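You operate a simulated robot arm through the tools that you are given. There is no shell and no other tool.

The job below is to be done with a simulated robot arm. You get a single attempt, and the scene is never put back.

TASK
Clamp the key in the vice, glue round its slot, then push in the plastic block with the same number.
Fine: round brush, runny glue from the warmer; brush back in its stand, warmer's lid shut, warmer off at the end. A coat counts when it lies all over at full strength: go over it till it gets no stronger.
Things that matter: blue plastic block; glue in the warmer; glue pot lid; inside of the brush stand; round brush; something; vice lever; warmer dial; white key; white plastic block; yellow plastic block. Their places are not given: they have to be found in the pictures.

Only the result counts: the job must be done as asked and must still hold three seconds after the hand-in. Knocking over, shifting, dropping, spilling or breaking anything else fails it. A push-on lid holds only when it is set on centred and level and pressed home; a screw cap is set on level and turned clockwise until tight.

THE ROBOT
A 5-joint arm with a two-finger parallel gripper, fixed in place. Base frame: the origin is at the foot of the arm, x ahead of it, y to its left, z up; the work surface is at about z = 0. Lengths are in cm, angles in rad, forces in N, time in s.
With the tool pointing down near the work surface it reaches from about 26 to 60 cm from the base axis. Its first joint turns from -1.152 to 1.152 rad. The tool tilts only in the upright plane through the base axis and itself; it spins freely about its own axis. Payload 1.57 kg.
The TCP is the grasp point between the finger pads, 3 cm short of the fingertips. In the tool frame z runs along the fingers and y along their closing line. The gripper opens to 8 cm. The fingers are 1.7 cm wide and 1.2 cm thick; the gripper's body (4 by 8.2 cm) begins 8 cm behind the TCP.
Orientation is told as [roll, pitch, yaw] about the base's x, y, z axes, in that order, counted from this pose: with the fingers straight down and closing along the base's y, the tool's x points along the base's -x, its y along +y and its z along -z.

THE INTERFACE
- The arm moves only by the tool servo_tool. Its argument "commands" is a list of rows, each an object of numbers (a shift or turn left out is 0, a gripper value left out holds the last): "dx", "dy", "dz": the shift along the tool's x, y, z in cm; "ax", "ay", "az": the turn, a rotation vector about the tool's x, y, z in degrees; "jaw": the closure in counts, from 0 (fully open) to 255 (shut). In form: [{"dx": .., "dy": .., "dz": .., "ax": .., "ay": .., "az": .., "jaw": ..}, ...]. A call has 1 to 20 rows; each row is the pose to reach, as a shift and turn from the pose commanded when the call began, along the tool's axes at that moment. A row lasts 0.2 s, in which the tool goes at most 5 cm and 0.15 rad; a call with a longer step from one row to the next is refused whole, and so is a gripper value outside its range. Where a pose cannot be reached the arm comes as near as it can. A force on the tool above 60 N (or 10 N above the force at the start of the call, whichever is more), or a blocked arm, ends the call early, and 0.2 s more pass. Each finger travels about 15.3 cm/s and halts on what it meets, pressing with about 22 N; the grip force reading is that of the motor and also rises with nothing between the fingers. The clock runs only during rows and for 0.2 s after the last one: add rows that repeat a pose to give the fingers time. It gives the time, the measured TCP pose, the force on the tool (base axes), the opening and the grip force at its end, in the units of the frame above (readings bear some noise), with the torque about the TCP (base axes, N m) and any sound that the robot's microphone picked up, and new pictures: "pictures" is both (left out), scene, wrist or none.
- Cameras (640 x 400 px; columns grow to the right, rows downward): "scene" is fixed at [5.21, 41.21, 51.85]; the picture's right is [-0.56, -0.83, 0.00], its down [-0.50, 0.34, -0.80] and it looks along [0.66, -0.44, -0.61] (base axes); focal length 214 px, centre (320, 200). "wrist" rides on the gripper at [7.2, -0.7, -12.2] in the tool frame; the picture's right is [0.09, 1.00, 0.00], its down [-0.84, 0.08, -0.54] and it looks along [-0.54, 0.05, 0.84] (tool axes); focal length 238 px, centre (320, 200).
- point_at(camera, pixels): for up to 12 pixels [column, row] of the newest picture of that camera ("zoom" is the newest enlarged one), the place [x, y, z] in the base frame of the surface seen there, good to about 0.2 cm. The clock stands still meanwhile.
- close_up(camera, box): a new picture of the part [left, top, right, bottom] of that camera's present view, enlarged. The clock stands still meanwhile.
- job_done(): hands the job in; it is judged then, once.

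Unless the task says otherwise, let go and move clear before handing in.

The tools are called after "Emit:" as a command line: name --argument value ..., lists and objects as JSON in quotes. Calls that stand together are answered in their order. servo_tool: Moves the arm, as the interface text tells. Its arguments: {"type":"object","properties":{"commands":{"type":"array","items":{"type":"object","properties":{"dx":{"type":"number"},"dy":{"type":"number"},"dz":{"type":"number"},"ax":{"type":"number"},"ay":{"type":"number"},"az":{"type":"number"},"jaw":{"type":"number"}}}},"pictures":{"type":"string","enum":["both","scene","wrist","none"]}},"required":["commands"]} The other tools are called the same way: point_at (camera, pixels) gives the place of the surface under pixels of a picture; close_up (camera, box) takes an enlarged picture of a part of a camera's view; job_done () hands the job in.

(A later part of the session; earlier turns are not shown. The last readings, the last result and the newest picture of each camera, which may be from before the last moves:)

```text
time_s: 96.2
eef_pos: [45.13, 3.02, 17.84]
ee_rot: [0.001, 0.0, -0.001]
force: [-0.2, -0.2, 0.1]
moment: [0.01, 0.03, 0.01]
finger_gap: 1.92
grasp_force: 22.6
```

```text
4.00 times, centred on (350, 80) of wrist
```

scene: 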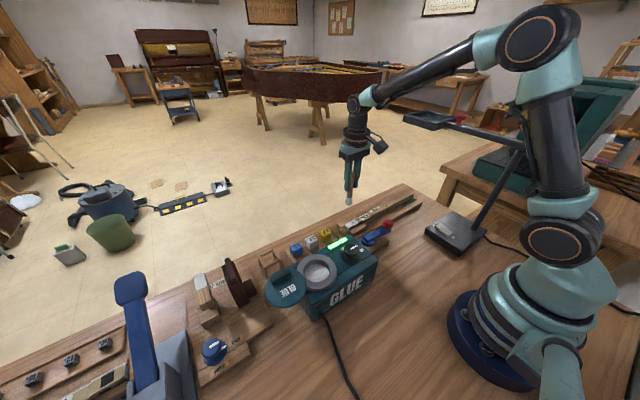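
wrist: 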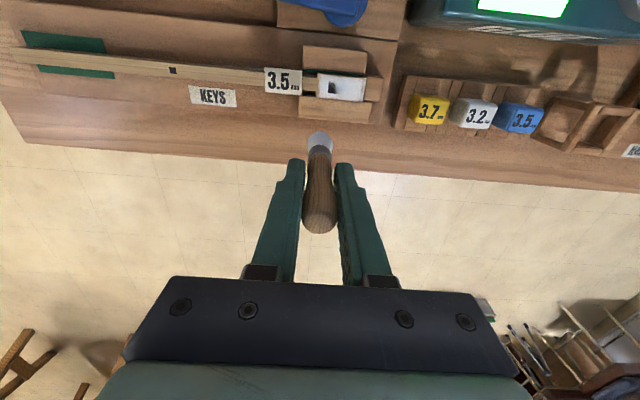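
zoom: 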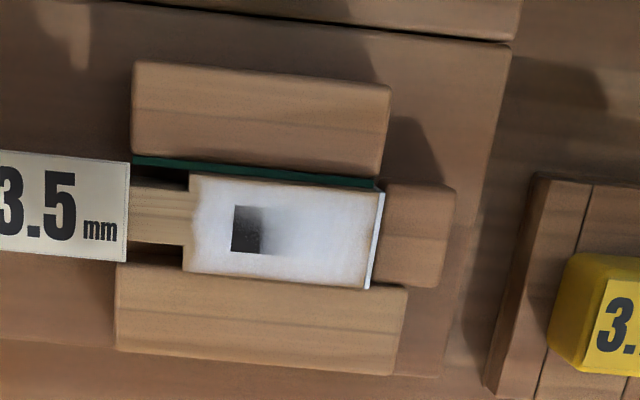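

A white coat lies over the key's head, weaker at the −y edge and over the slot's middle (zoom wrist 190–280, 230). A second, wider pass follows, including the centre line.

Emit:
servo_tool --commands '[{"dx": 2.3, "dy": -0.3, "dz": 1.5}, {"dx": 4.65, "dy": -0.65, "dz": 3.5}, {"dx": 4.65, "dy": -0.65, "dz": 4.55}, {"dx": 4.65, "dy": 0.45, "dz": 4.55}, {"dx": 4.65, "dy": 1.65, "dz": 4.55}, {"dx": 4.65, "dy": 2.85, "dz": 4.55}, {"dx": 4.65, "dy": 3.75, "dz": 4.55}, {"dx": 3.95, "dy": 3.75, "dz": 4.55}, {"dx": 3.25, "dy": 3.75, "dz": 4.55}, {"dx": 3.25, "dy": 2.85, "dz": 4.55}, {"dx": 3.25, "dy": 1.65, "dz": 4.55}, {"dx": 3.25, "dy": 0.45, "dz": 4.55}, {"dx": 3.25, "dy": -0.65, "dz": 4.55}, {"dx": 3.95, "dy": -0.65, "dz": 4.55}, {"dx": 3.95, "dy": 0.45, "dz": 4.55}, {"dx": 3.95, "dy": 1.65, "dz": 4.55}, {"dx": 3.95, "dy": 2.0, "dz": 3}, {"dx": 2, "dy": 1, "dz": 1}, {"dx": 0, "dy": 0, "dz": 0}, {}]'

Emit:
close_up --camera "scene" --box '[330, 200, 390, 240]'

Emit:
close_up --camera "wrist" --box '[280, 30, 420, 130]'

```text
time_s: 100.4
eef_pos: [45.23, 2.78, 17.65]
ee_rot: [0.0, 0.0, -0.001]
force: [0.0, -0.6, -0.3]
moment: [0.0, 0.04, 0.03]
finger_gap: 1.92
grasp_force: 22.2
```

scene: 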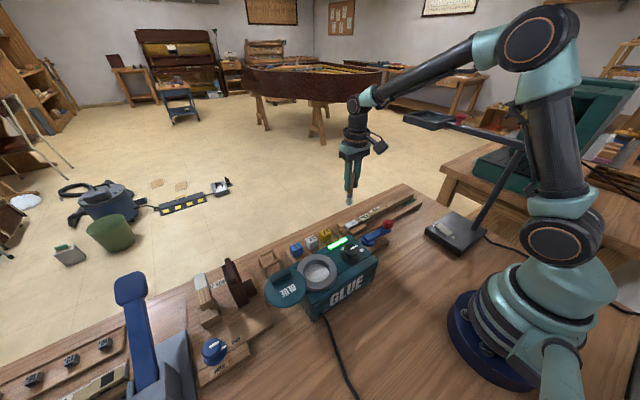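
wrist: 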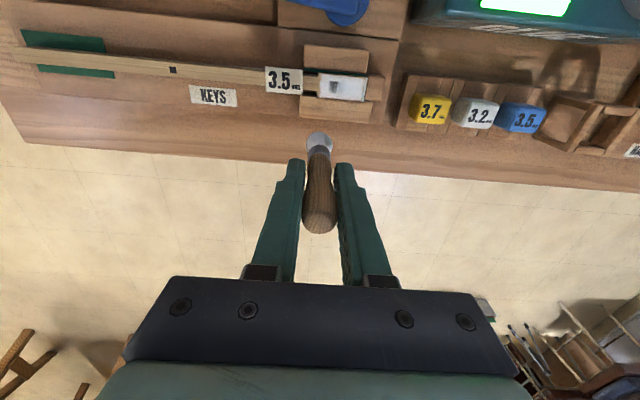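

```text
10.00 times, centred on (360, 220) of scene
```

zoom: 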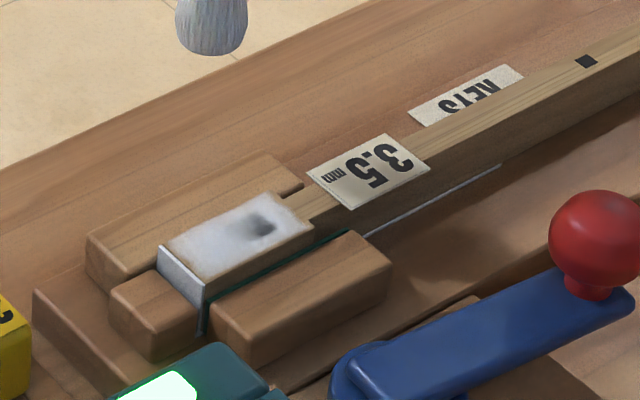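

```text
4.00 times, centred on (350, 80) of wrist
```

zoom: 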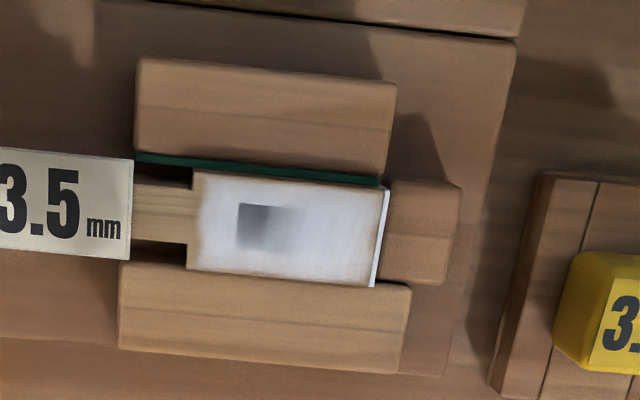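

The coat got a bit stronger but is still thin by the slot and −y edge. Re-dipping the brush.

Emit:
servo_tool --commands '[{"dz": -3}, {"dz": -5.6, "dx": 1.5, "dy": 2.2}, {"dz": -5.6, "dx": 4, "dy": 5.6}, {"dz": -5.6, "dx": 6.5, "dy": 9.1}, {"dz": -5.6, "dx": 9, "dy": 12.6}, {"dz": -5.6, "dx": 11.5, "dy": 16.1}, {"dz": -5.6, "dx": 14, "dy": 19.6}, {"dz": -5.6, "dx": 16.05, "dy": 22.45}, {"dz": -5.6, "dx": 16.05, "dy": 22.45}, {"dz": -3, "dx": 16.05, "dy": 22.45}, {"dz": 0, "dx": 16.05, "dy": 22.45}, {"dz": 1.5, "dx": 16.05, "dy": 22.45}, {"dz": 1.5, "dx": 16.05, "dy": 22.45}, {"dz": 1.5, "dx": 16.05, "dy": 22.45}, {"dz": 1.5, "dx": 16.05, "dy": 22.45}, {"dz": 0, "dx": 16.05, "dy": 22.45}, {"dz": -3, "dx": 16.05, "dy": 22.45}, {"dz": -5.6, "dx": 16.05, "dy": 22.45}, {"dz": -5.6, "dx": 16.05, "dy": 22.45}]'

Emit:
close_up --camera "scene" --box '[300, 240, 336, 284]'

```text
time_s: 104.4
eef_pos: [29.19, 25.41, 23.39]
ee_rot: [0.0, 0.001, -0.002]
force: [0.1, 0.6, 0.0]
moment: [-0.01, -0.03, -0.02]
finger_gap: 1.93
grasp_force: 21.8
```

scene: 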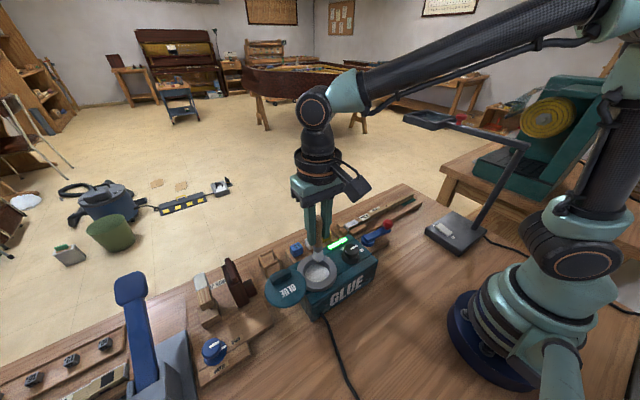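
wrist: 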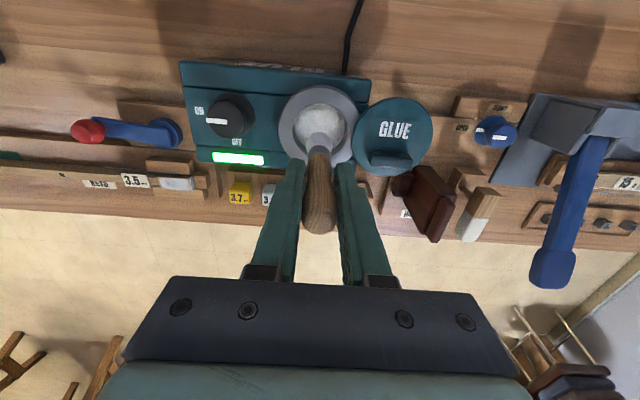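

```text
9.09 times, centred on (318, 262) of scene
```

zoom: 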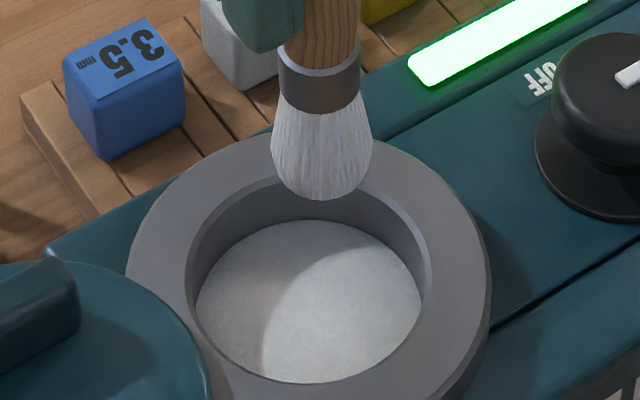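

Brush freshly loaded. Returning to hover over the key.

Emit:
servo_tool --commands '[{"dx": -2, "dy": -3.7}, {"dx": -4, "dy": -7.4}, {"dx": -6, "dy": -11.1}, {"dx": -8, "dy": -14.8}, {"dx": -10, "dy": -18.5}, {"dx": -12.1, "dy": -21.5}, {"dx": -12.1, "dy": -23.1, "dz": 3}, {"dx": -12.1, "dy": -23.1, "dz": 7}, {"dx": -12.1, "dy": -23.1, "dz": 8.5}, {"dx": -12.1, "dy": -23.1, "dz": 8.5}]' --pictures "wrist"

Emit:
close_up --camera "wrist" --box '[260, 80, 380, 200]'

Emit:
close_up --camera "scene" --box '[330, 200, 390, 240]'

```text
time_s: 106.6
eef_pos: [41.12, 2.49, 14.84]
ee_rot: [-0.001, 0.0, -0.002]
force: [-0.5, -0.1, 0.0]
moment: [0.0, 0.02, 0.01]
finger_gap: 1.94
grasp_force: 21.9
```

wrist: 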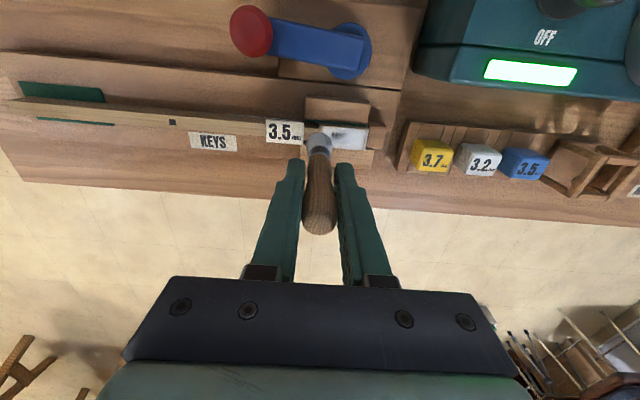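

```text
3.33 times, centred on (320, 140) of wrist
```

zoom: 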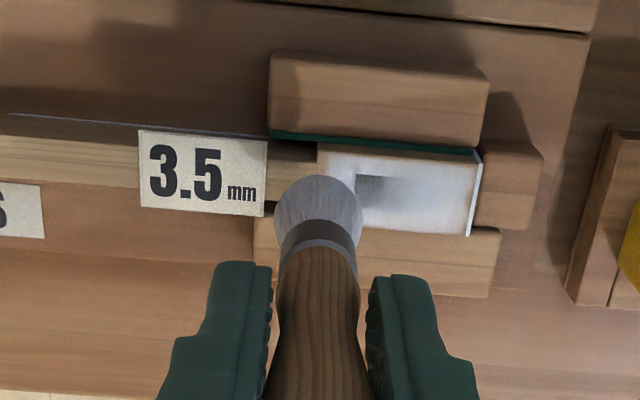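

```text
10.00 times, centred on (360, 220) of scene
```

zoom: 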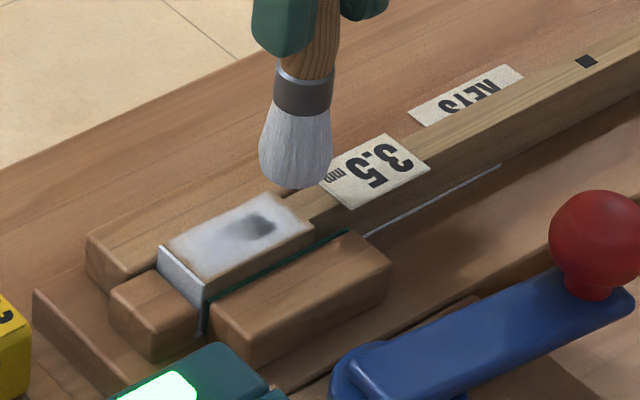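

Now a thorough pass: centre line, both sides, and back along the centre.

Emit:
servo_tool --commands '[{"dz": 1.0}, {"dz": 1.75}, {"dz": 1.75, "dy": 1.1}, {"dz": 1.75, "dy": 2.2}, {"dz": 1.75, "dy": 3.3}, {"dz": 1.75, "dy": 4.4}, {"dz": 1.75, "dx": 0.7, "dy": 4.4}, {"dz": 1.75, "dx": 0.7, "dy": 3.3}, {"dz": 1.75, "dx": 0.7, "dy": 2.2}, {"dz": 1.75, "dx": 0.7, "dy": 1.1}, {"dz": 1.75, "dx": 0.7, "dy": 0}, {"dz": 1.75, "dx": -0.7, "dy": 0}, {"dz": 1.75, "dx": -0.7, "dy": 1.1}, {"dz": 1.75, "dx": -0.7, "dy": 2.2}, {"dz": 1.75, "dx": -0.7, "dy": 3.3}, {"dz": 1.75, "dx": -0.7, "dy": 4.4}, {"dz": 0.5, "dx": -1, "dy": 3}, {"dz": -1.25, "dx": -3, "dy": 1.5}, {"dz": -2.9, "dx": -4, "dy": 0.65}, {"dz": -2.9, "dx": -4, "dy": 0.65}]' --pictures "wrist"

Emit:
close_up --camera "scene" --box '[330, 200, 390, 240]'

Emit:
close_up --camera "wrist" --box '[280, 30, 420, 130]'

```text
time_s: 110.8
eef_pos: [45.16, 2.9, 17.69]
ee_rot: [0.0, -0.001, -0.001]
force: [-0.8, -0.6, 0.3]
moment: [-0.02, -0.01, -0.01]
finger_gap: 1.92
grasp_force: 21.8
```

wrist: 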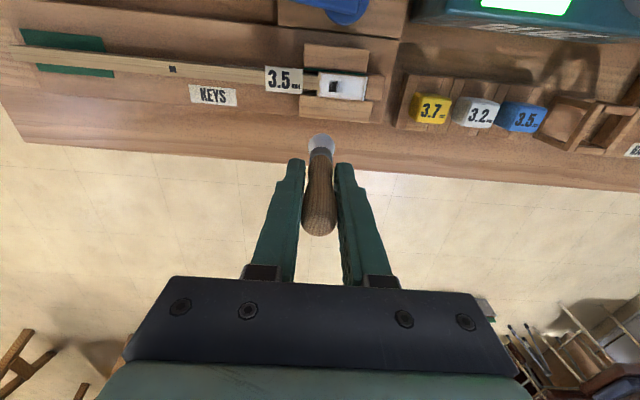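

```text
10.00 times, centred on (360, 220) of scene
```

zoom: 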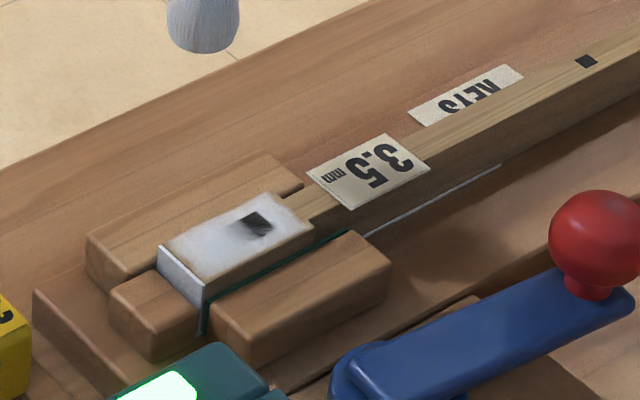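

```text
4.00 times, centred on (350, 80) of wrist
```

zoom: 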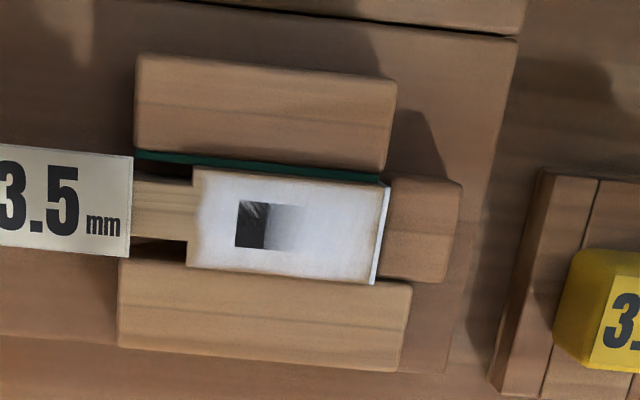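

Emit:
close_up --camera "wrist" --box '[315, 65, 375, 105]'

Emit:
close_up --camera "scene" --box '[342, 213, 368, 233]'

```text
10.00 times, centred on (345, 85) of wrist
```

zoom: 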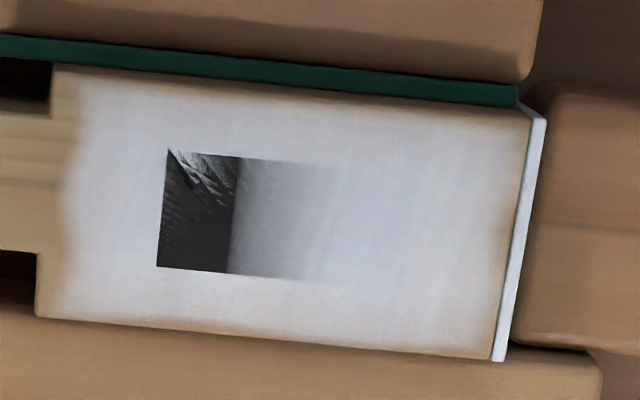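

```text
16.00 times, centred on (355, 223) of scene
```

zoom: 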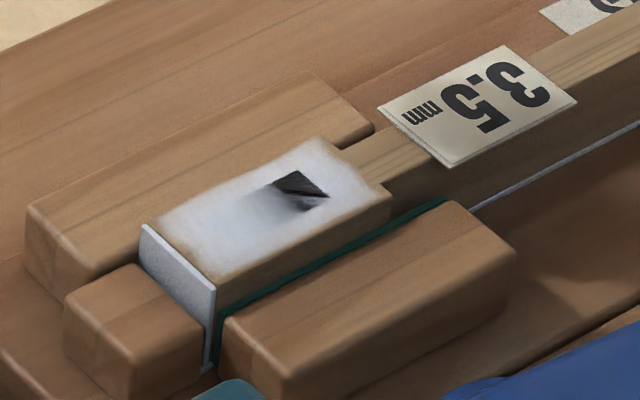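

The coat is even with faintly weaker edges. Another, slightly wider pass to see if it gets stronger.

Emit:
servo_tool --commands '[{"dx": 2.3, "dy": -0.5, "dz": 1.5}, {"dx": 4.9, "dy": -1.05, "dz": 3.5}, {"dx": 4.9, "dy": -1.05, "dz": 4.65}, {"dx": 4.9, "dy": 0.25, "dz": 4.65}, {"dx": 4.9, "dy": 1.55, "dz": 4.65}, {"dx": 4.9, "dy": 2.85, "dz": 4.65}, {"dx": 4.9, "dy": 4.05, "dz": 4.65}, {"dx": 3.1, "dy": 4.05, "dz": 4.65}, {"dx": 3.1, "dy": 2.85, "dz": 4.65}, {"dx": 3.1, "dy": 1.55, "dz": 4.65}, {"dx": 3.1, "dy": 0.25, "dz": 4.65}, {"dx": 3.1, "dy": -1.05, "dz": 4.65}, {"dx": 4.0, "dy": -1.05, "dz": 4.65}, {"dx": 4.0, "dy": 0.25, "dz": 4.65}, {"dx": 4.0, "dy": 1.55, "dz": 4.65}, {"dx": 4.0, "dy": 3.2, "dz": 4.65}, {"dx": 3.5, "dy": 2.5, "dz": 3}, {"dx": 2, "dy": 1, "dz": 1}, {"dx": 0, "dy": 0, "dz": 0}, {}]' --pictures "wrist"

Emit:
close_up --camera "wrist" --box '[315, 65, 375, 105]'

Emit:
close_up --camera "scene" --box '[342, 213, 368, 233]'

```text
time_s: 115.0
eef_pos: [45.16, 2.78, 17.69]
ee_rot: [0.001, 0.0, 0.0]
force: [0.5, 0.6, 0.3]
moment: [0.0, 0.01, 0.05]
finger_gap: 1.95
grasp_force: 21.8
```

wrist: 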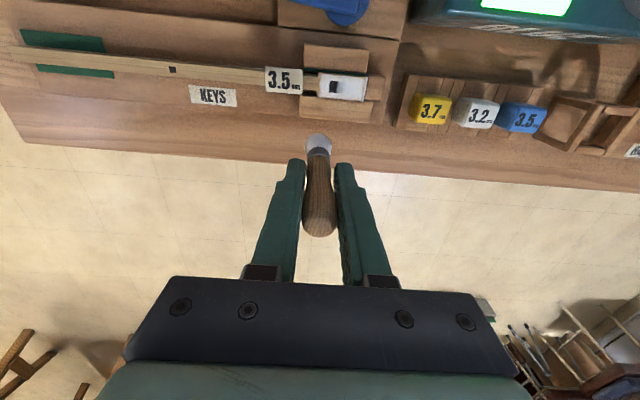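

```text
10.00 times, centred on (345, 85) of wrist
```

zoom: 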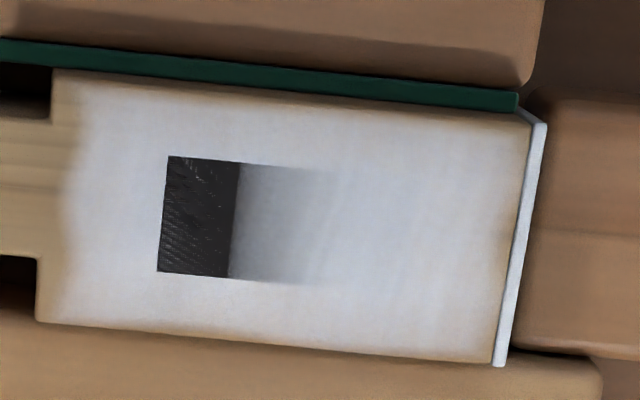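

```text
16.00 times, centred on (355, 223) of scene
```

zoom: 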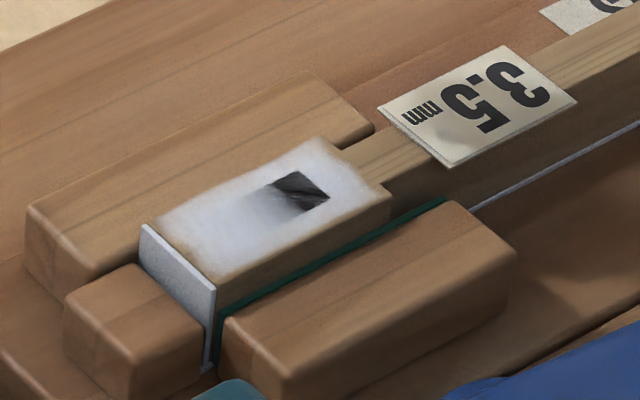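

The coat did not change from the previous pass, so it is at full strength all over. Now the brush goes back to its stand: up and over it first.

Emit:
servo_tool --commands '[{"dz": -3}, {"dz": -5.6, "dy": 2}, {"dz": -5.6, "dy": 6}, {"dz": -5.6, "dy": 10}, {"dz": -5.6, "dy": 14}, {"dz": -5.6, "dy": 18}, {"dz": -5.6, "dy": 22}, {"dz": -5.6, "dy": 26, "dx": 1.5}, {"dz": -5.6, "dy": 29.45, "dx": 2.65}, {"dz": -5.6, "dy": 29.45, "dx": 2.65}, {"dz": -3, "dy": 29.45, "dx": 2.65}, {"dz": 0, "dy": 29.45, "dx": 2.65}, {"dz": 0.8, "dy": 29.45, "dx": 2.65}, {"dz": 0.8, "dy": 29.45, "dx": 2.65}]'

Emit:
close_up --camera "scene" --box '[235, 205, 315, 285]'

Emit:
close_up --camera "wrist" --box '[270, 80, 370, 200]'

```text
time_s: 118.0
eef_pos: [42.54, 32.47, 16.83]
ee_rot: [-0.001, 0.001, -0.002]
force: [0.5, 0.3, -0.8]
moment: [-0.01, 0.01, 0.01]
finger_gap: 1.94
grasp_force: 22.0
```

scene: 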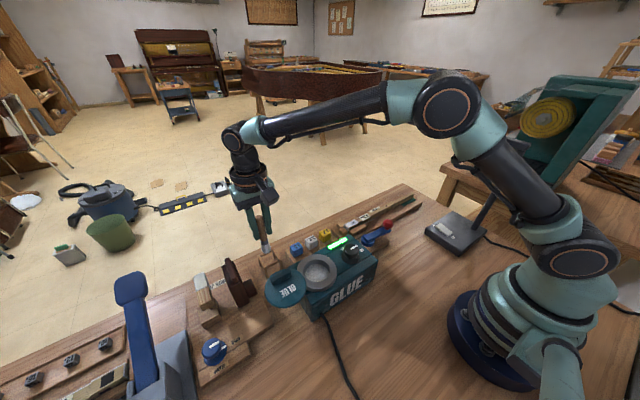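
wrist: 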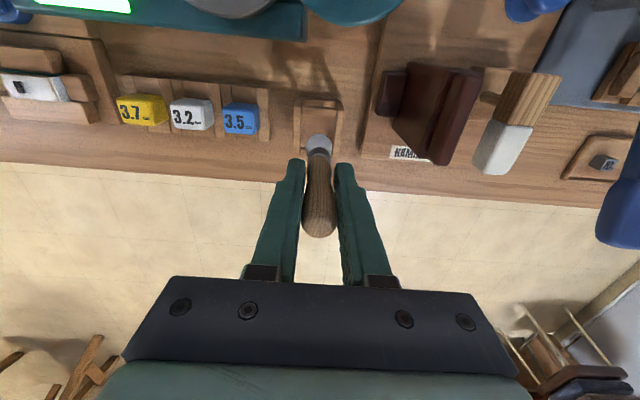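

```text
5.00 times, centred on (275, 245) of scene
```

zoom: 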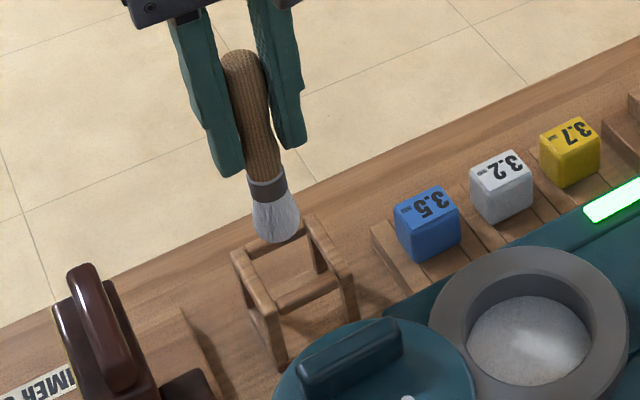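

```text
3.33 times, centred on (320, 140) of wrist
```

zoom: 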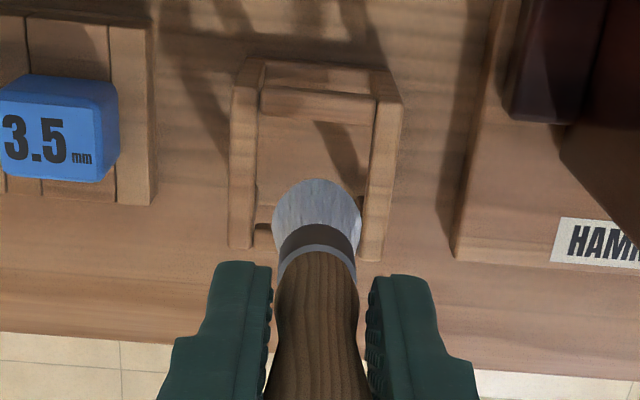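

The brush is centred above the stand. Lowering it in, slowly at the end.

Emit:
servo_tool --commands '[{"dz": 1.5, "dy": -0.05}, {"dz": 3, "dy": -0.05}, {"dz": 4.5, "dy": -0.05}, {"dz": 5.8, "dy": -0.05}, {"dz": 6.4, "dy": -0.05}, {"dz": 6.7, "dy": -0.05}, {"dz": 6.8, "dy": -0.05}]' --pictures "wrist"

Emit:
close_up --camera "scene" --box '[235, 225, 305, 285]'

```text
time_s: 119.6
eef_pos: [42.48, 32.46, 10.1]
ee_rot: [0.0, -0.001, -0.002]
force: [0.7, 0.6, 0.6]
moment: [-0.04, -0.01, 0.01]
finger_gap: 1.94
grasp_force: 21.8
```

wrist: 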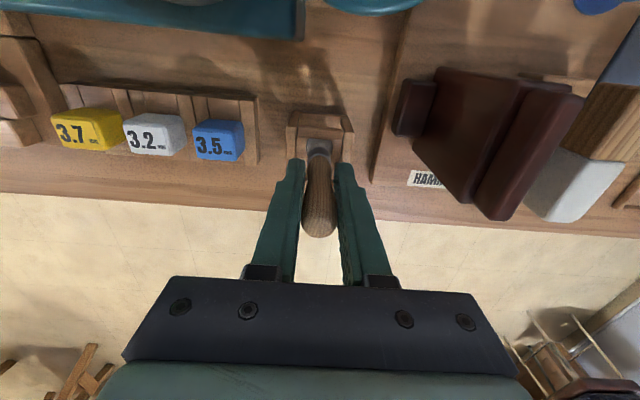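

```text
6.67 times, centred on (270, 255) of scene
```

zoom: 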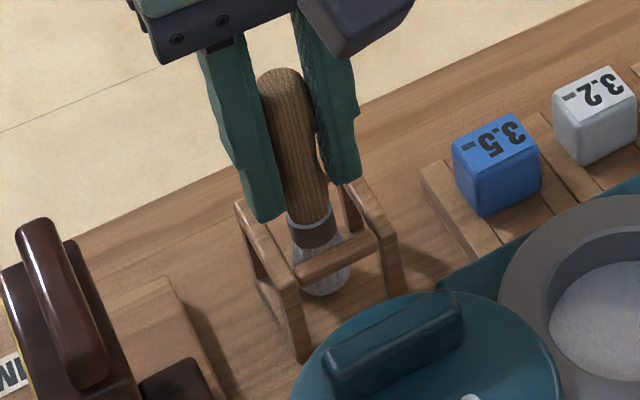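

No contact force yet; lowering in small steps until the brush rests.

Emit:
servo_tool --commands '[{"dz": 0.1}, {"dz": 0.2}, {"dz": 0.3}]' --pictures "none"

```text
time_s: 120.4
eef_pos: [42.41, 32.31, 9.77]
ee_rot: [-0.001, -0.001, -0.002]
force: [0.3, -0.3, -1.0]
moment: [-0.02, 0.0, 0.01]
finger_gap: 1.94
grasp_force: 21.3
```

Emit:
point_at --camera "wrist" --pixels '[[319, 231], [319, 222], [319, 226]]'

Emit:
point_at --camera "scene" --pixels '[[264.5, 236.5], [265, 238], [270, 267], [271, 268]]'

Emit:
close_up --camera "scene" --box '[245, 230, 295, 285]'

```text
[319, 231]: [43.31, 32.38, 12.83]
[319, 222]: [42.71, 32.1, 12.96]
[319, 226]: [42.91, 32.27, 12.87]
```

```text
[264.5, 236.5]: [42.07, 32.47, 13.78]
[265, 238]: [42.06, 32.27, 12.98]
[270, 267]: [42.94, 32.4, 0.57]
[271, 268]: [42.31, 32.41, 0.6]
```

```text
7.27 times, centred on (270, 258) of scene
```

zoom: 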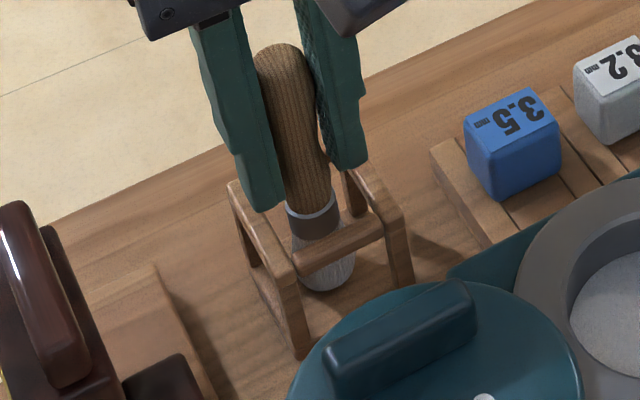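

The brush top is at z≈12.95 versus 12.45 at rest, so ~0.5 cm more to go (it slid up in the grip). Lowering further.

Emit:
servo_tool --commands '[{"dz": 0.15}, {"dz": 0.3}, {"dz": 0.42}, {"dz": 0.42}]' --pictures "wrist"

Emit:
point_at --camera "wrist" --pixels '[[319, 222], [319, 226]]'

Emit:
close_up --camera "scene" --box '[265, 265, 325, 315]'

```text
time_s: 121.4
eef_pos: [42.59, 32.45, 9.46]
ee_rot: [0.004, -0.004, -0.004]
force: [-2.1, -1.0, 19.5]
moment: [-0.03, 0.03, 0.02]
finger_gap: 1.95
grasp_force: 21.8
```

wrist: 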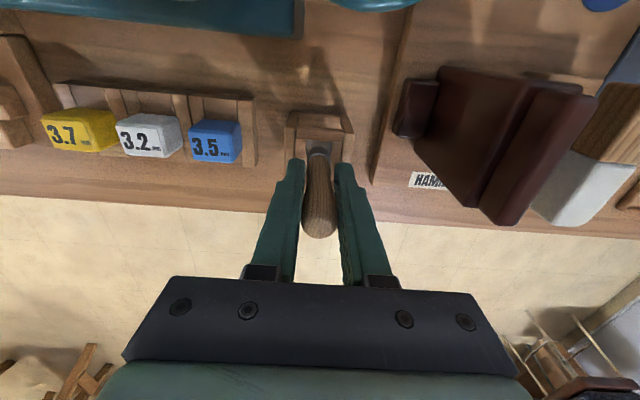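

```text
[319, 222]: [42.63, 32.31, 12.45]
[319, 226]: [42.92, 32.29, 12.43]
```

```text
8.00 times, centred on (295, 290) of scene
```

zoom: 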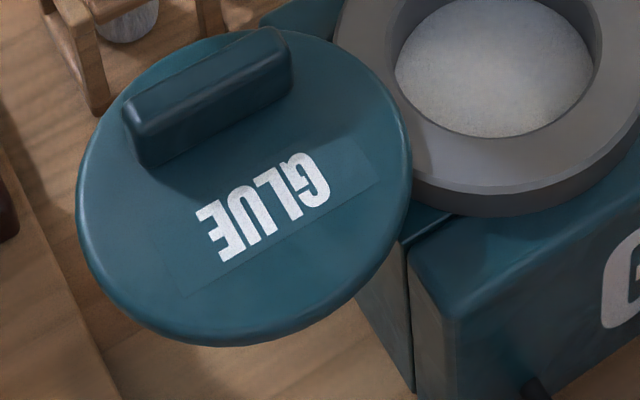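

Contact (19.5 N) and the brush top is at its original 12.45; the lid is clean. Releasing and rising.

Emit:
servo_tool --commands '[{"dz": -0.1}, {"dz": -0.1, "jaw": 120}, {"dz": -0.1, "jaw": 120}, {"dz": -0.1, "jaw": 120}, {"dz": -2}, {"dz": -5}, {"dz": -9}, {"dz": -13}, {"dz": -13}]'

Emit:
close_up --camera "scene" --box '[235, 205, 315, 285]'

Emit:
close_up --camera "wrist" --box '[230, 60, 350, 160]'

```text
time_s: 123.4
eef_pos: [42.57, 32.25, 22.4]
ee_rot: [-0.001, 0.0, -0.003]
force: [-0.1, 0.6, 0.8]
moment: [0.03, -0.01, 0.01]
finger_gap: 4.2
grasp_force: 0.0
```

scene: 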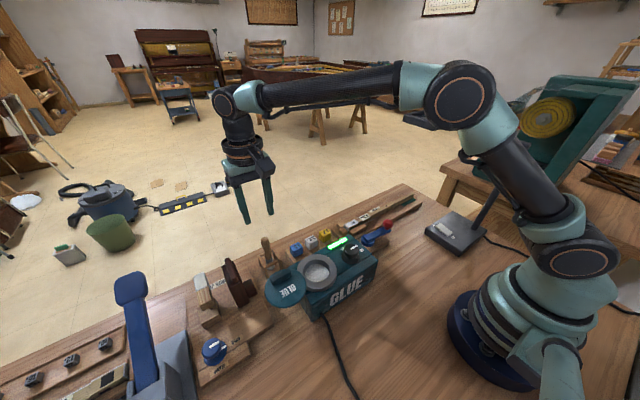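
wrist: 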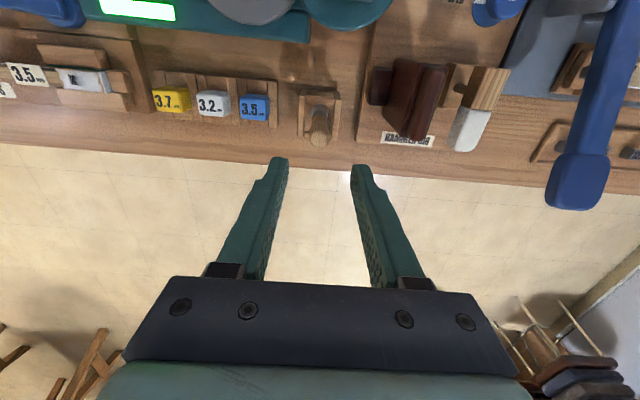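

```text
5.00 times, centred on (275, 245) of scene
```

zoom: 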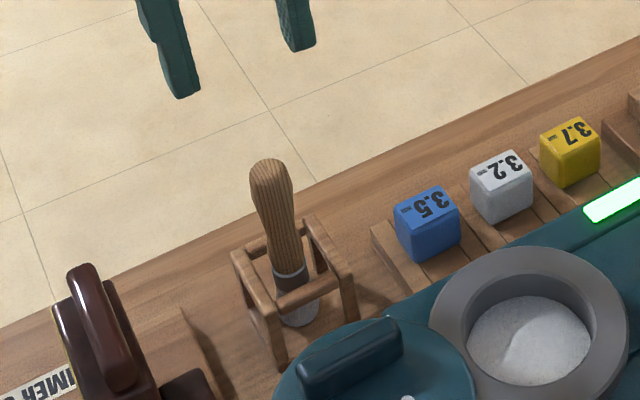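

```text
4.00 times, centred on (290, 110) of wrist
```

zoom: 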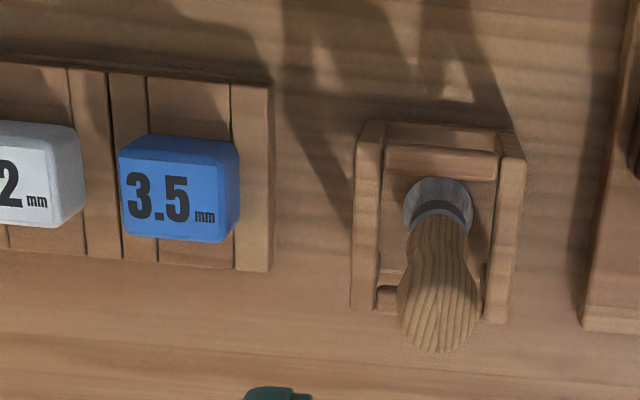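

The brush stands upright in its stand. Now measuring the blue block and its tray.

Emit:
servo_tool --commands '[{"dy": -3, "dx": 1.5, "dz": 1}, {"dy": -5, "dx": 3.5, "dz": 3}, {"dy": -5, "dx": 4.5, "dz": 5}, {"dy": -5, "dx": 4.5, "dz": 5}]' --pictures "wrist"

Emit:
close_up --camera "wrist" --box '[220, 80, 320, 160]'

Emit:
close_up --camera "scene" --box '[275, 225, 345, 275]'

```text
time_s: 124.4
eef_pos: [38.04, 27.28, 17.25]
ee_rot: [-0.001, 0.0, -0.002]
force: [0.4, -0.3, 0.9]
moment: [0.01, 0.01, -0.06]
finger_gap: 4.22
grasp_force: 0.2
```

wrist: 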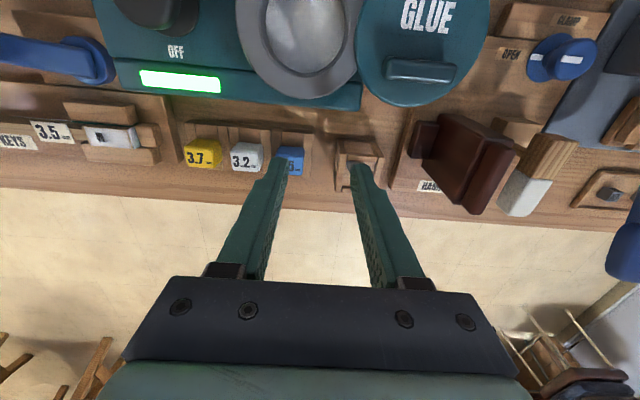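

```text
5.00 times, centred on (270, 120) of wrist
```

zoom: 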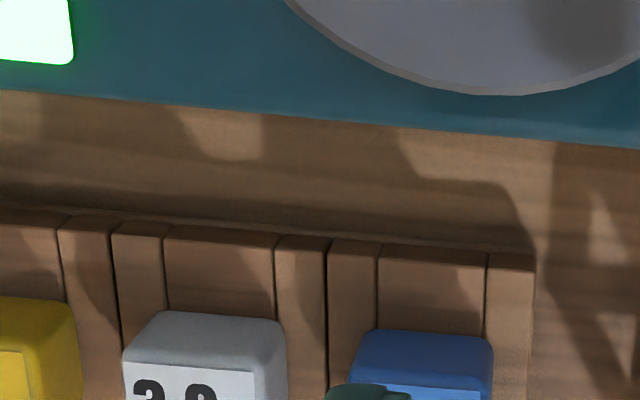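

```text
8.00 times, centred on (310, 250) of scene
```

zoom: 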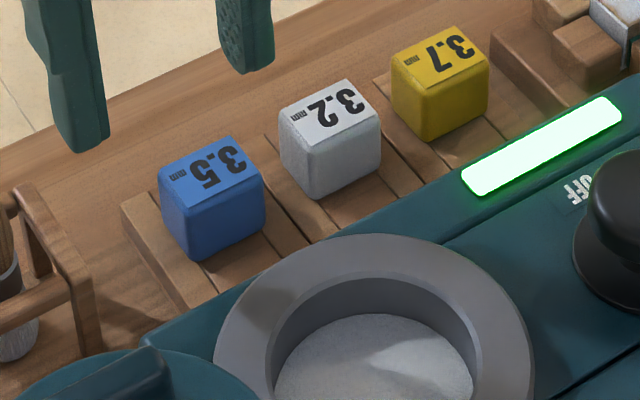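

Emit:
point_at --camera "scene" --pixels '[[290.8, 247.3], [298.6, 242.8], [302, 247.4], [294, 250.4], [294.3, 256.8], [290.6, 252], [302.6, 252.8], [296.5, 246.7], [298, 254], [296, 259], [303, 256], [305, 251]]'

Emit:
point_at --camera "wrist" --pixels '[[280, 152], [304, 152], [292, 150], [280, 138], [293, 138], [306, 138], [270, 140], [305, 145]]'

```text
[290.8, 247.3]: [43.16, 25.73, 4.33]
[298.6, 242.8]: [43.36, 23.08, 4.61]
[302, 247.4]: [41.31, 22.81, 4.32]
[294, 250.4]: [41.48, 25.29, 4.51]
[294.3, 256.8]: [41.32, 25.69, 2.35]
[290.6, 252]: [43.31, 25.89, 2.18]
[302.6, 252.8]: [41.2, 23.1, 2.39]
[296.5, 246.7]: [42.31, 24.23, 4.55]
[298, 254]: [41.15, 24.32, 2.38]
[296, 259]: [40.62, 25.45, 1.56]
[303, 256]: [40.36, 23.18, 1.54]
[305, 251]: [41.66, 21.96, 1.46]
```

```text
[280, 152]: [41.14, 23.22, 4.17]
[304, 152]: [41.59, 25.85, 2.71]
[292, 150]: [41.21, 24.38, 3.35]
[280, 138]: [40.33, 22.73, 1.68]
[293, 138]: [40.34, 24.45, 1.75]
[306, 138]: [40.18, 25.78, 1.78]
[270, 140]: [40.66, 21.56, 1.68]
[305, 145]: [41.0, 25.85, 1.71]
```

The block spans x 41.2–43.4, y 22.9–25.7, top z≈4.6. Moving over its centre (42.3, 24.3).

Emit:
servo_tool --commands '[{"dx": -2.2, "dy": -1.5, "dz": 0}, {"dx": -4.25, "dy": -2.95, "dz": 3}, {"dx": -4.25, "dy": -2.95, "dz": 6.5}, {"dx": -4.25, "dy": -2.95, "dz": 6.5}]' --pictures "wrist"

Emit:
close_up --camera "wrist" --box '[250, 90, 390, 190]'

```text
time_s: 125.4
eef_pos: [42.28, 24.55, 10.92]
ee_rot: [-0.001, -0.002, -0.002]
force: [-0.3, 0.6, -0.3]
moment: [0.05, -0.01, 0.02]
finger_gap: 4.25
grasp_force: 0.0
```

wrist: 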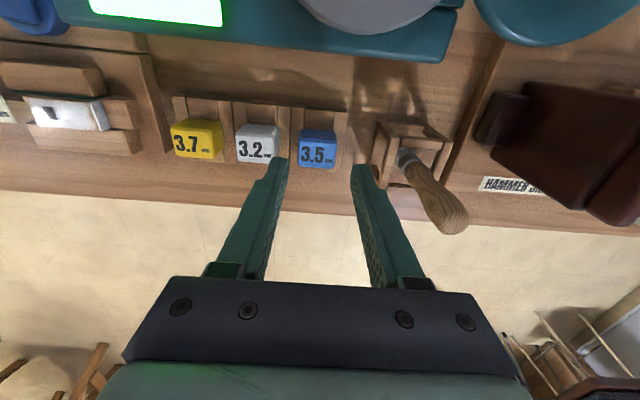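

```text
4.00 times, centred on (320, 140) of wrist
```

zoom: 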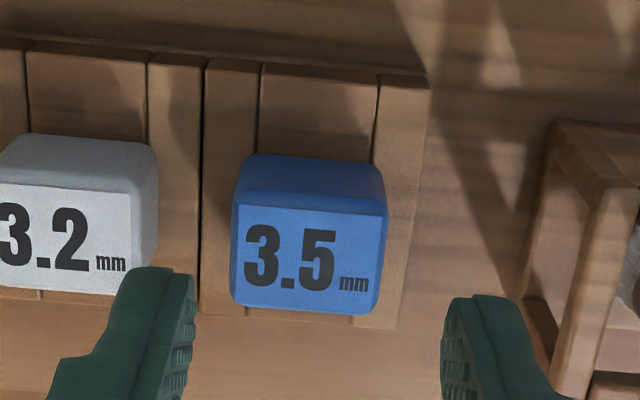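

Emit:
point_at --camera "wrist" --pixels '[[299.5, 160], [334, 160], [317, 144], [317, 150], [317, 160], [317, 168], [300, 150], [334.5, 150]]'

```text
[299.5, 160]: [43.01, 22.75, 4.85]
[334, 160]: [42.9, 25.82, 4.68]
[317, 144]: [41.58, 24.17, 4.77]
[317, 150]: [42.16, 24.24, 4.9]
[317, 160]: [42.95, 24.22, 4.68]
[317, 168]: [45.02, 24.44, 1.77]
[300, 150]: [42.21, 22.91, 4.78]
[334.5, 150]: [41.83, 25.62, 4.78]
```

Relative to the jaws the block is 0.29 cm to the −y side and ~0.1 to +x. Correcting, descending and gripping.

Emit:
servo_tool --commands '[{"dx": -0.1, "dy": -0.29, "dz": 2}, {"dx": -0.1, "dy": -0.29, "dz": 4}, {"dx": -0.1, "dy": -0.29, "dz": 4.9}, {"dx": -0.1, "dy": -0.29, "dz": 4.9, "jaw": 150}, {"dx": -0.1, "dy": -0.29, "dz": 4.9, "jaw": 150}]' --pictures "wrist"

Emit:
close_up --camera "scene" --box '[265, 205, 345, 275]'

```text
time_s: 126.6
eef_pos: [42.41, 24.08, 6.1]
ee_rot: [0.0, -0.001, -0.003]
force: [0.1, -0.1, 0.1]
moment: [0.01, -0.02, -0.02]
finger_gap: 3.34
grasp_force: 0.1
```

wrist: 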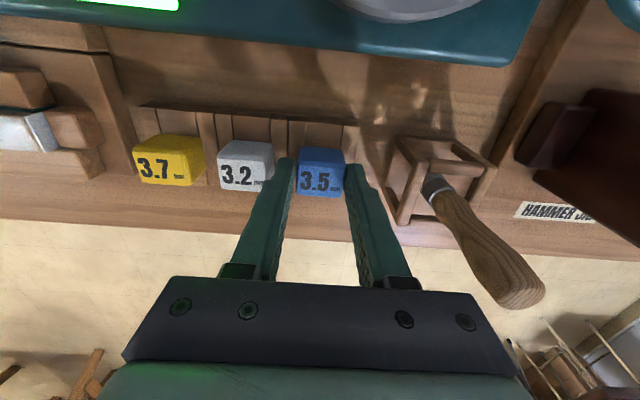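

```text
5.71 times, centred on (305, 240) of scene
```

zoom: 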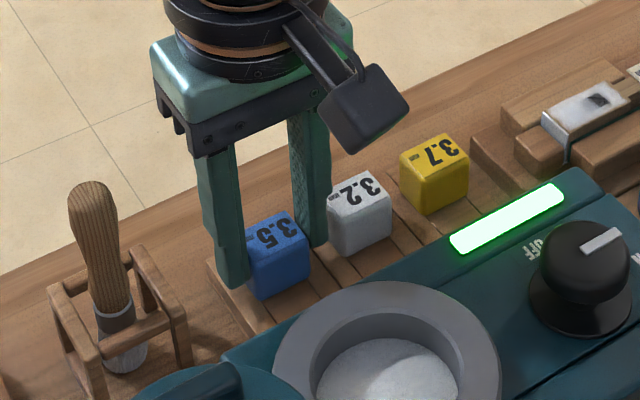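

The jaws straddle the blue block without touching the white one. Closing and lifting.

Emit:
servo_tool --commands '[{"jaw": 255}, {"jaw": 255}, {"dz": -1}, {"dz": -2}, {"dz": -4}, {"dz": -7}, {"dz": -10}, {"dz": -10}]'

Emit:
close_up --camera "scene" --box '[265, 205, 345, 275]'

Emit:
close_up --camera "wrist" --box '[270, 120, 370, 220]'

```text
time_s: 128.4
eef_pos: [42.39, 24.15, 15.98]
ee_rot: [-0.001, 0.001, -0.001]
force: [0.2, 0.7, 0.2]
moment: [0.0, -0.02, 0.01]
finger_gap: 3.08
grasp_force: 21.8
```

scene: 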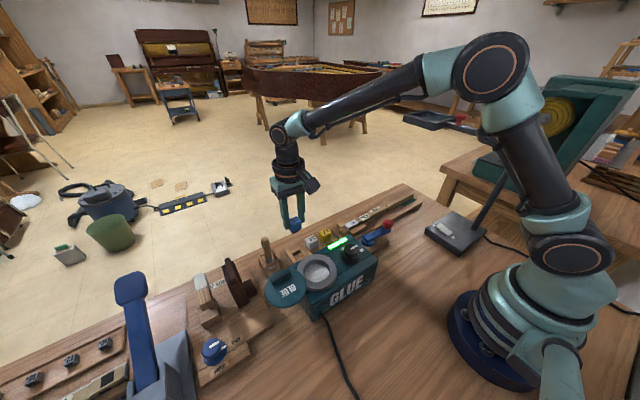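
wrist: 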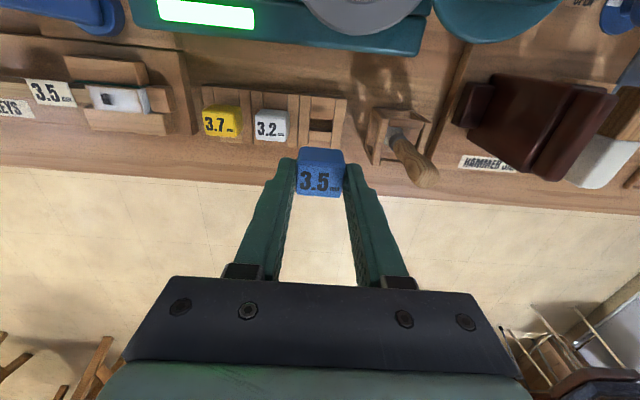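

```text
5.71 times, centred on (305, 240) of scene
```

zoom: 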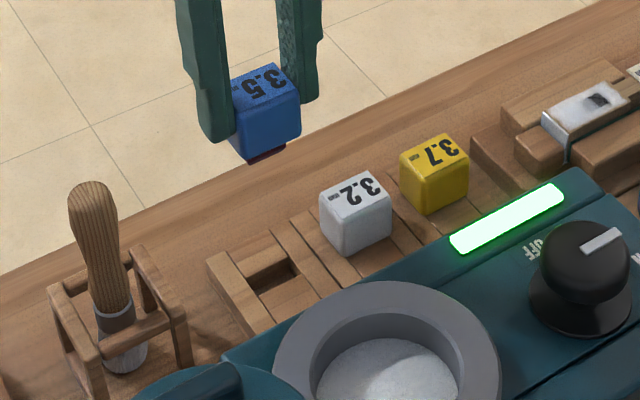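

```text
4.00 times, centred on (320, 170) of wrist
```

zoom: 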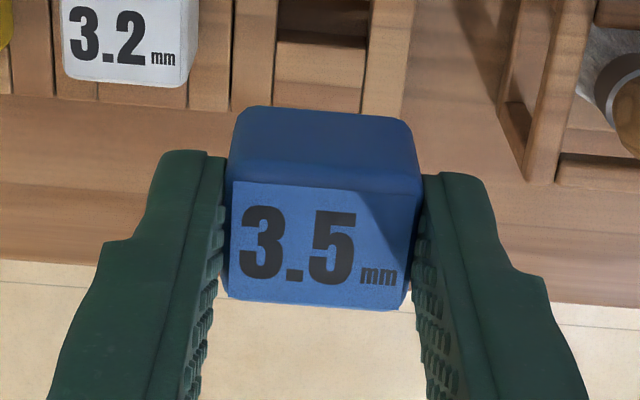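

The block has a dark-red tenon underneath (zoom 265,155). Looking closer at tenon and slot to align them.

Emit:
close_up --camera "scene" --box '[284, 210, 314, 234]'

Emit:
close_up --camera "scene" --box '[342, 213, 368, 233]'

Emit:
close_up --camera "wrist" --box '[70, 75, 150, 125]'

Emit:
close_up --camera "wrist" --box '[290, 80, 350, 160]'

```text
16.00 times, centred on (299, 222) of scene
```

zoom: 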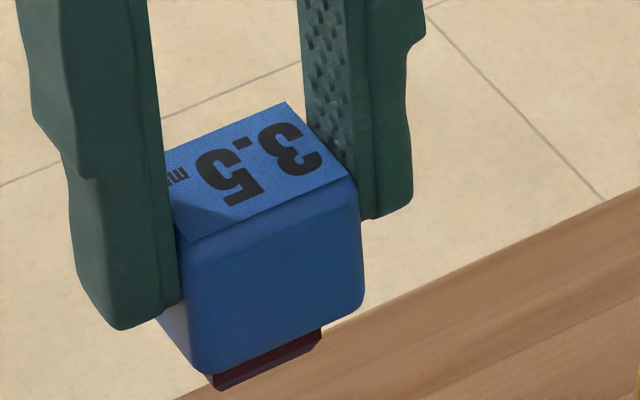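

```text
16.00 times, centred on (355, 223) of scene
```

zoom: 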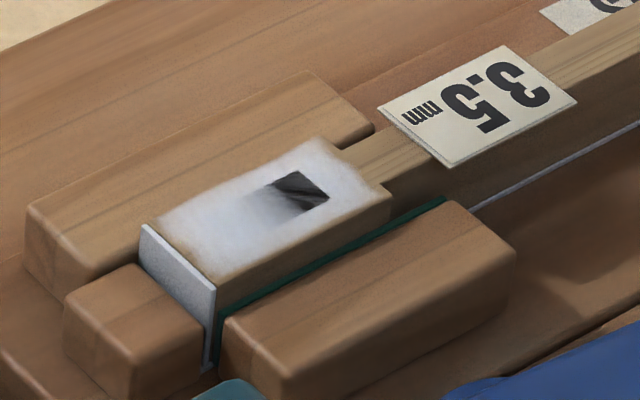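

```text
8.00 times, centred on (110, 100) of wrist
```

zoom: 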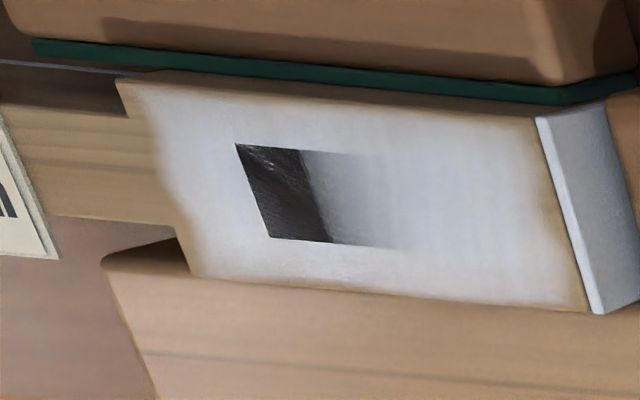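

```text
5.00 times, centred on (320, 120) of wrist
```

zoom: 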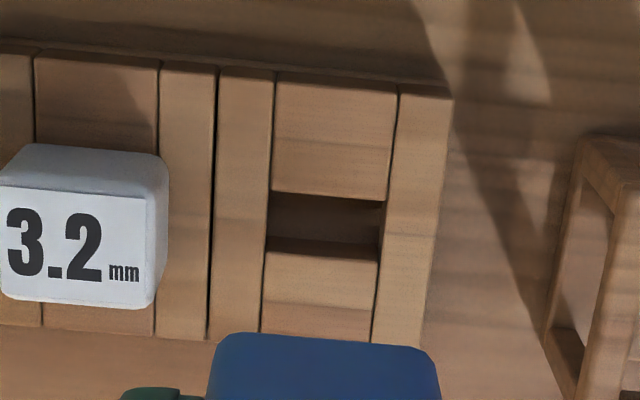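

The tenon looks centred under the block, and the slot centre is (41.17, 4.43). Carrying the block over and hovering just above.

Emit:
servo_tool --commands '[{"dy": -4}, {"dy": -8}, {"dy": -12}, {"dy": -16, "dx": 0.6}, {"dy": -19.7, "dx": 1.2}, {"dy": -19.7, "dx": 1.2}, {"dy": -19.7, "dx": 1.2, "dz": 3}, {"dy": -19.7, "dx": 1.2, "dz": 5.2}, {"dy": -19.7, "dx": 1.2, "dz": 5.2}, {"dy": -19.7, "dx": 1.2, "dz": 5.2}]'

Emit:
close_up --camera "scene" --box '[338, 203, 374, 233]'

Emit:
close_up --camera "wrist" --box '[260, 100, 380, 220]'

```text
time_s: 130.6
eef_pos: [41.14, 4.39, 10.79]
ee_rot: [0.001, 0.001, -0.001]
force: [0.5, -0.2, 0.6]
moment: [0.03, 0.02, 0.02]
finger_gap: 3.1
grasp_force: 21.3
```

scene: 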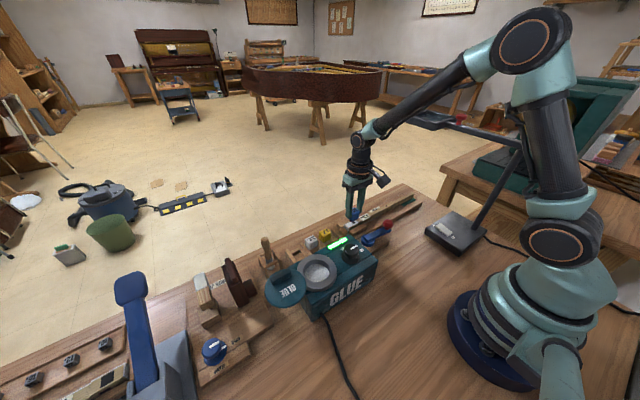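
wrist: 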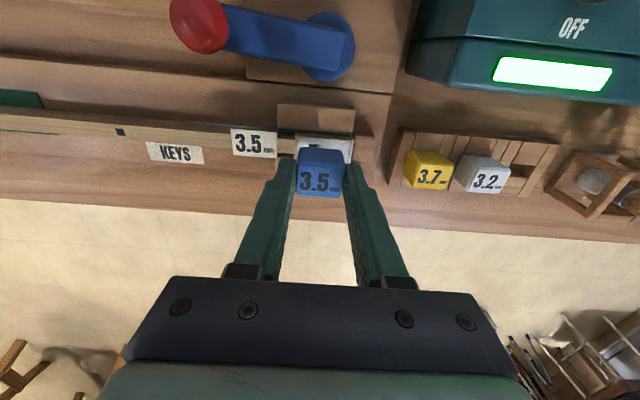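

```text
13.33 times, centred on (356, 218) of scene
```

zoom: 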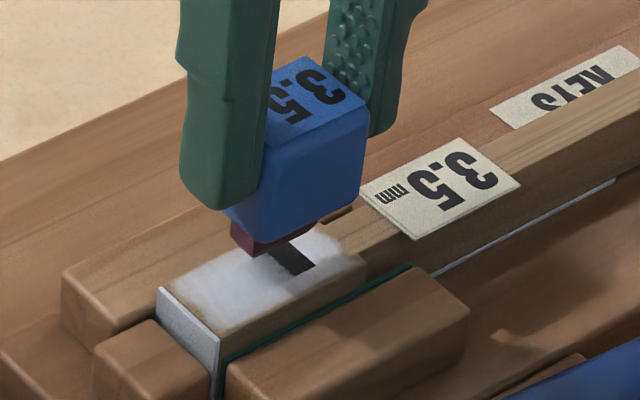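

```text
3.33 times, centred on (320, 160) of wrist
```

zoom: 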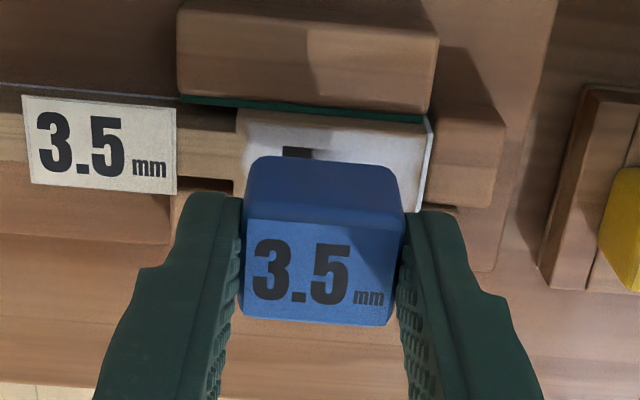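

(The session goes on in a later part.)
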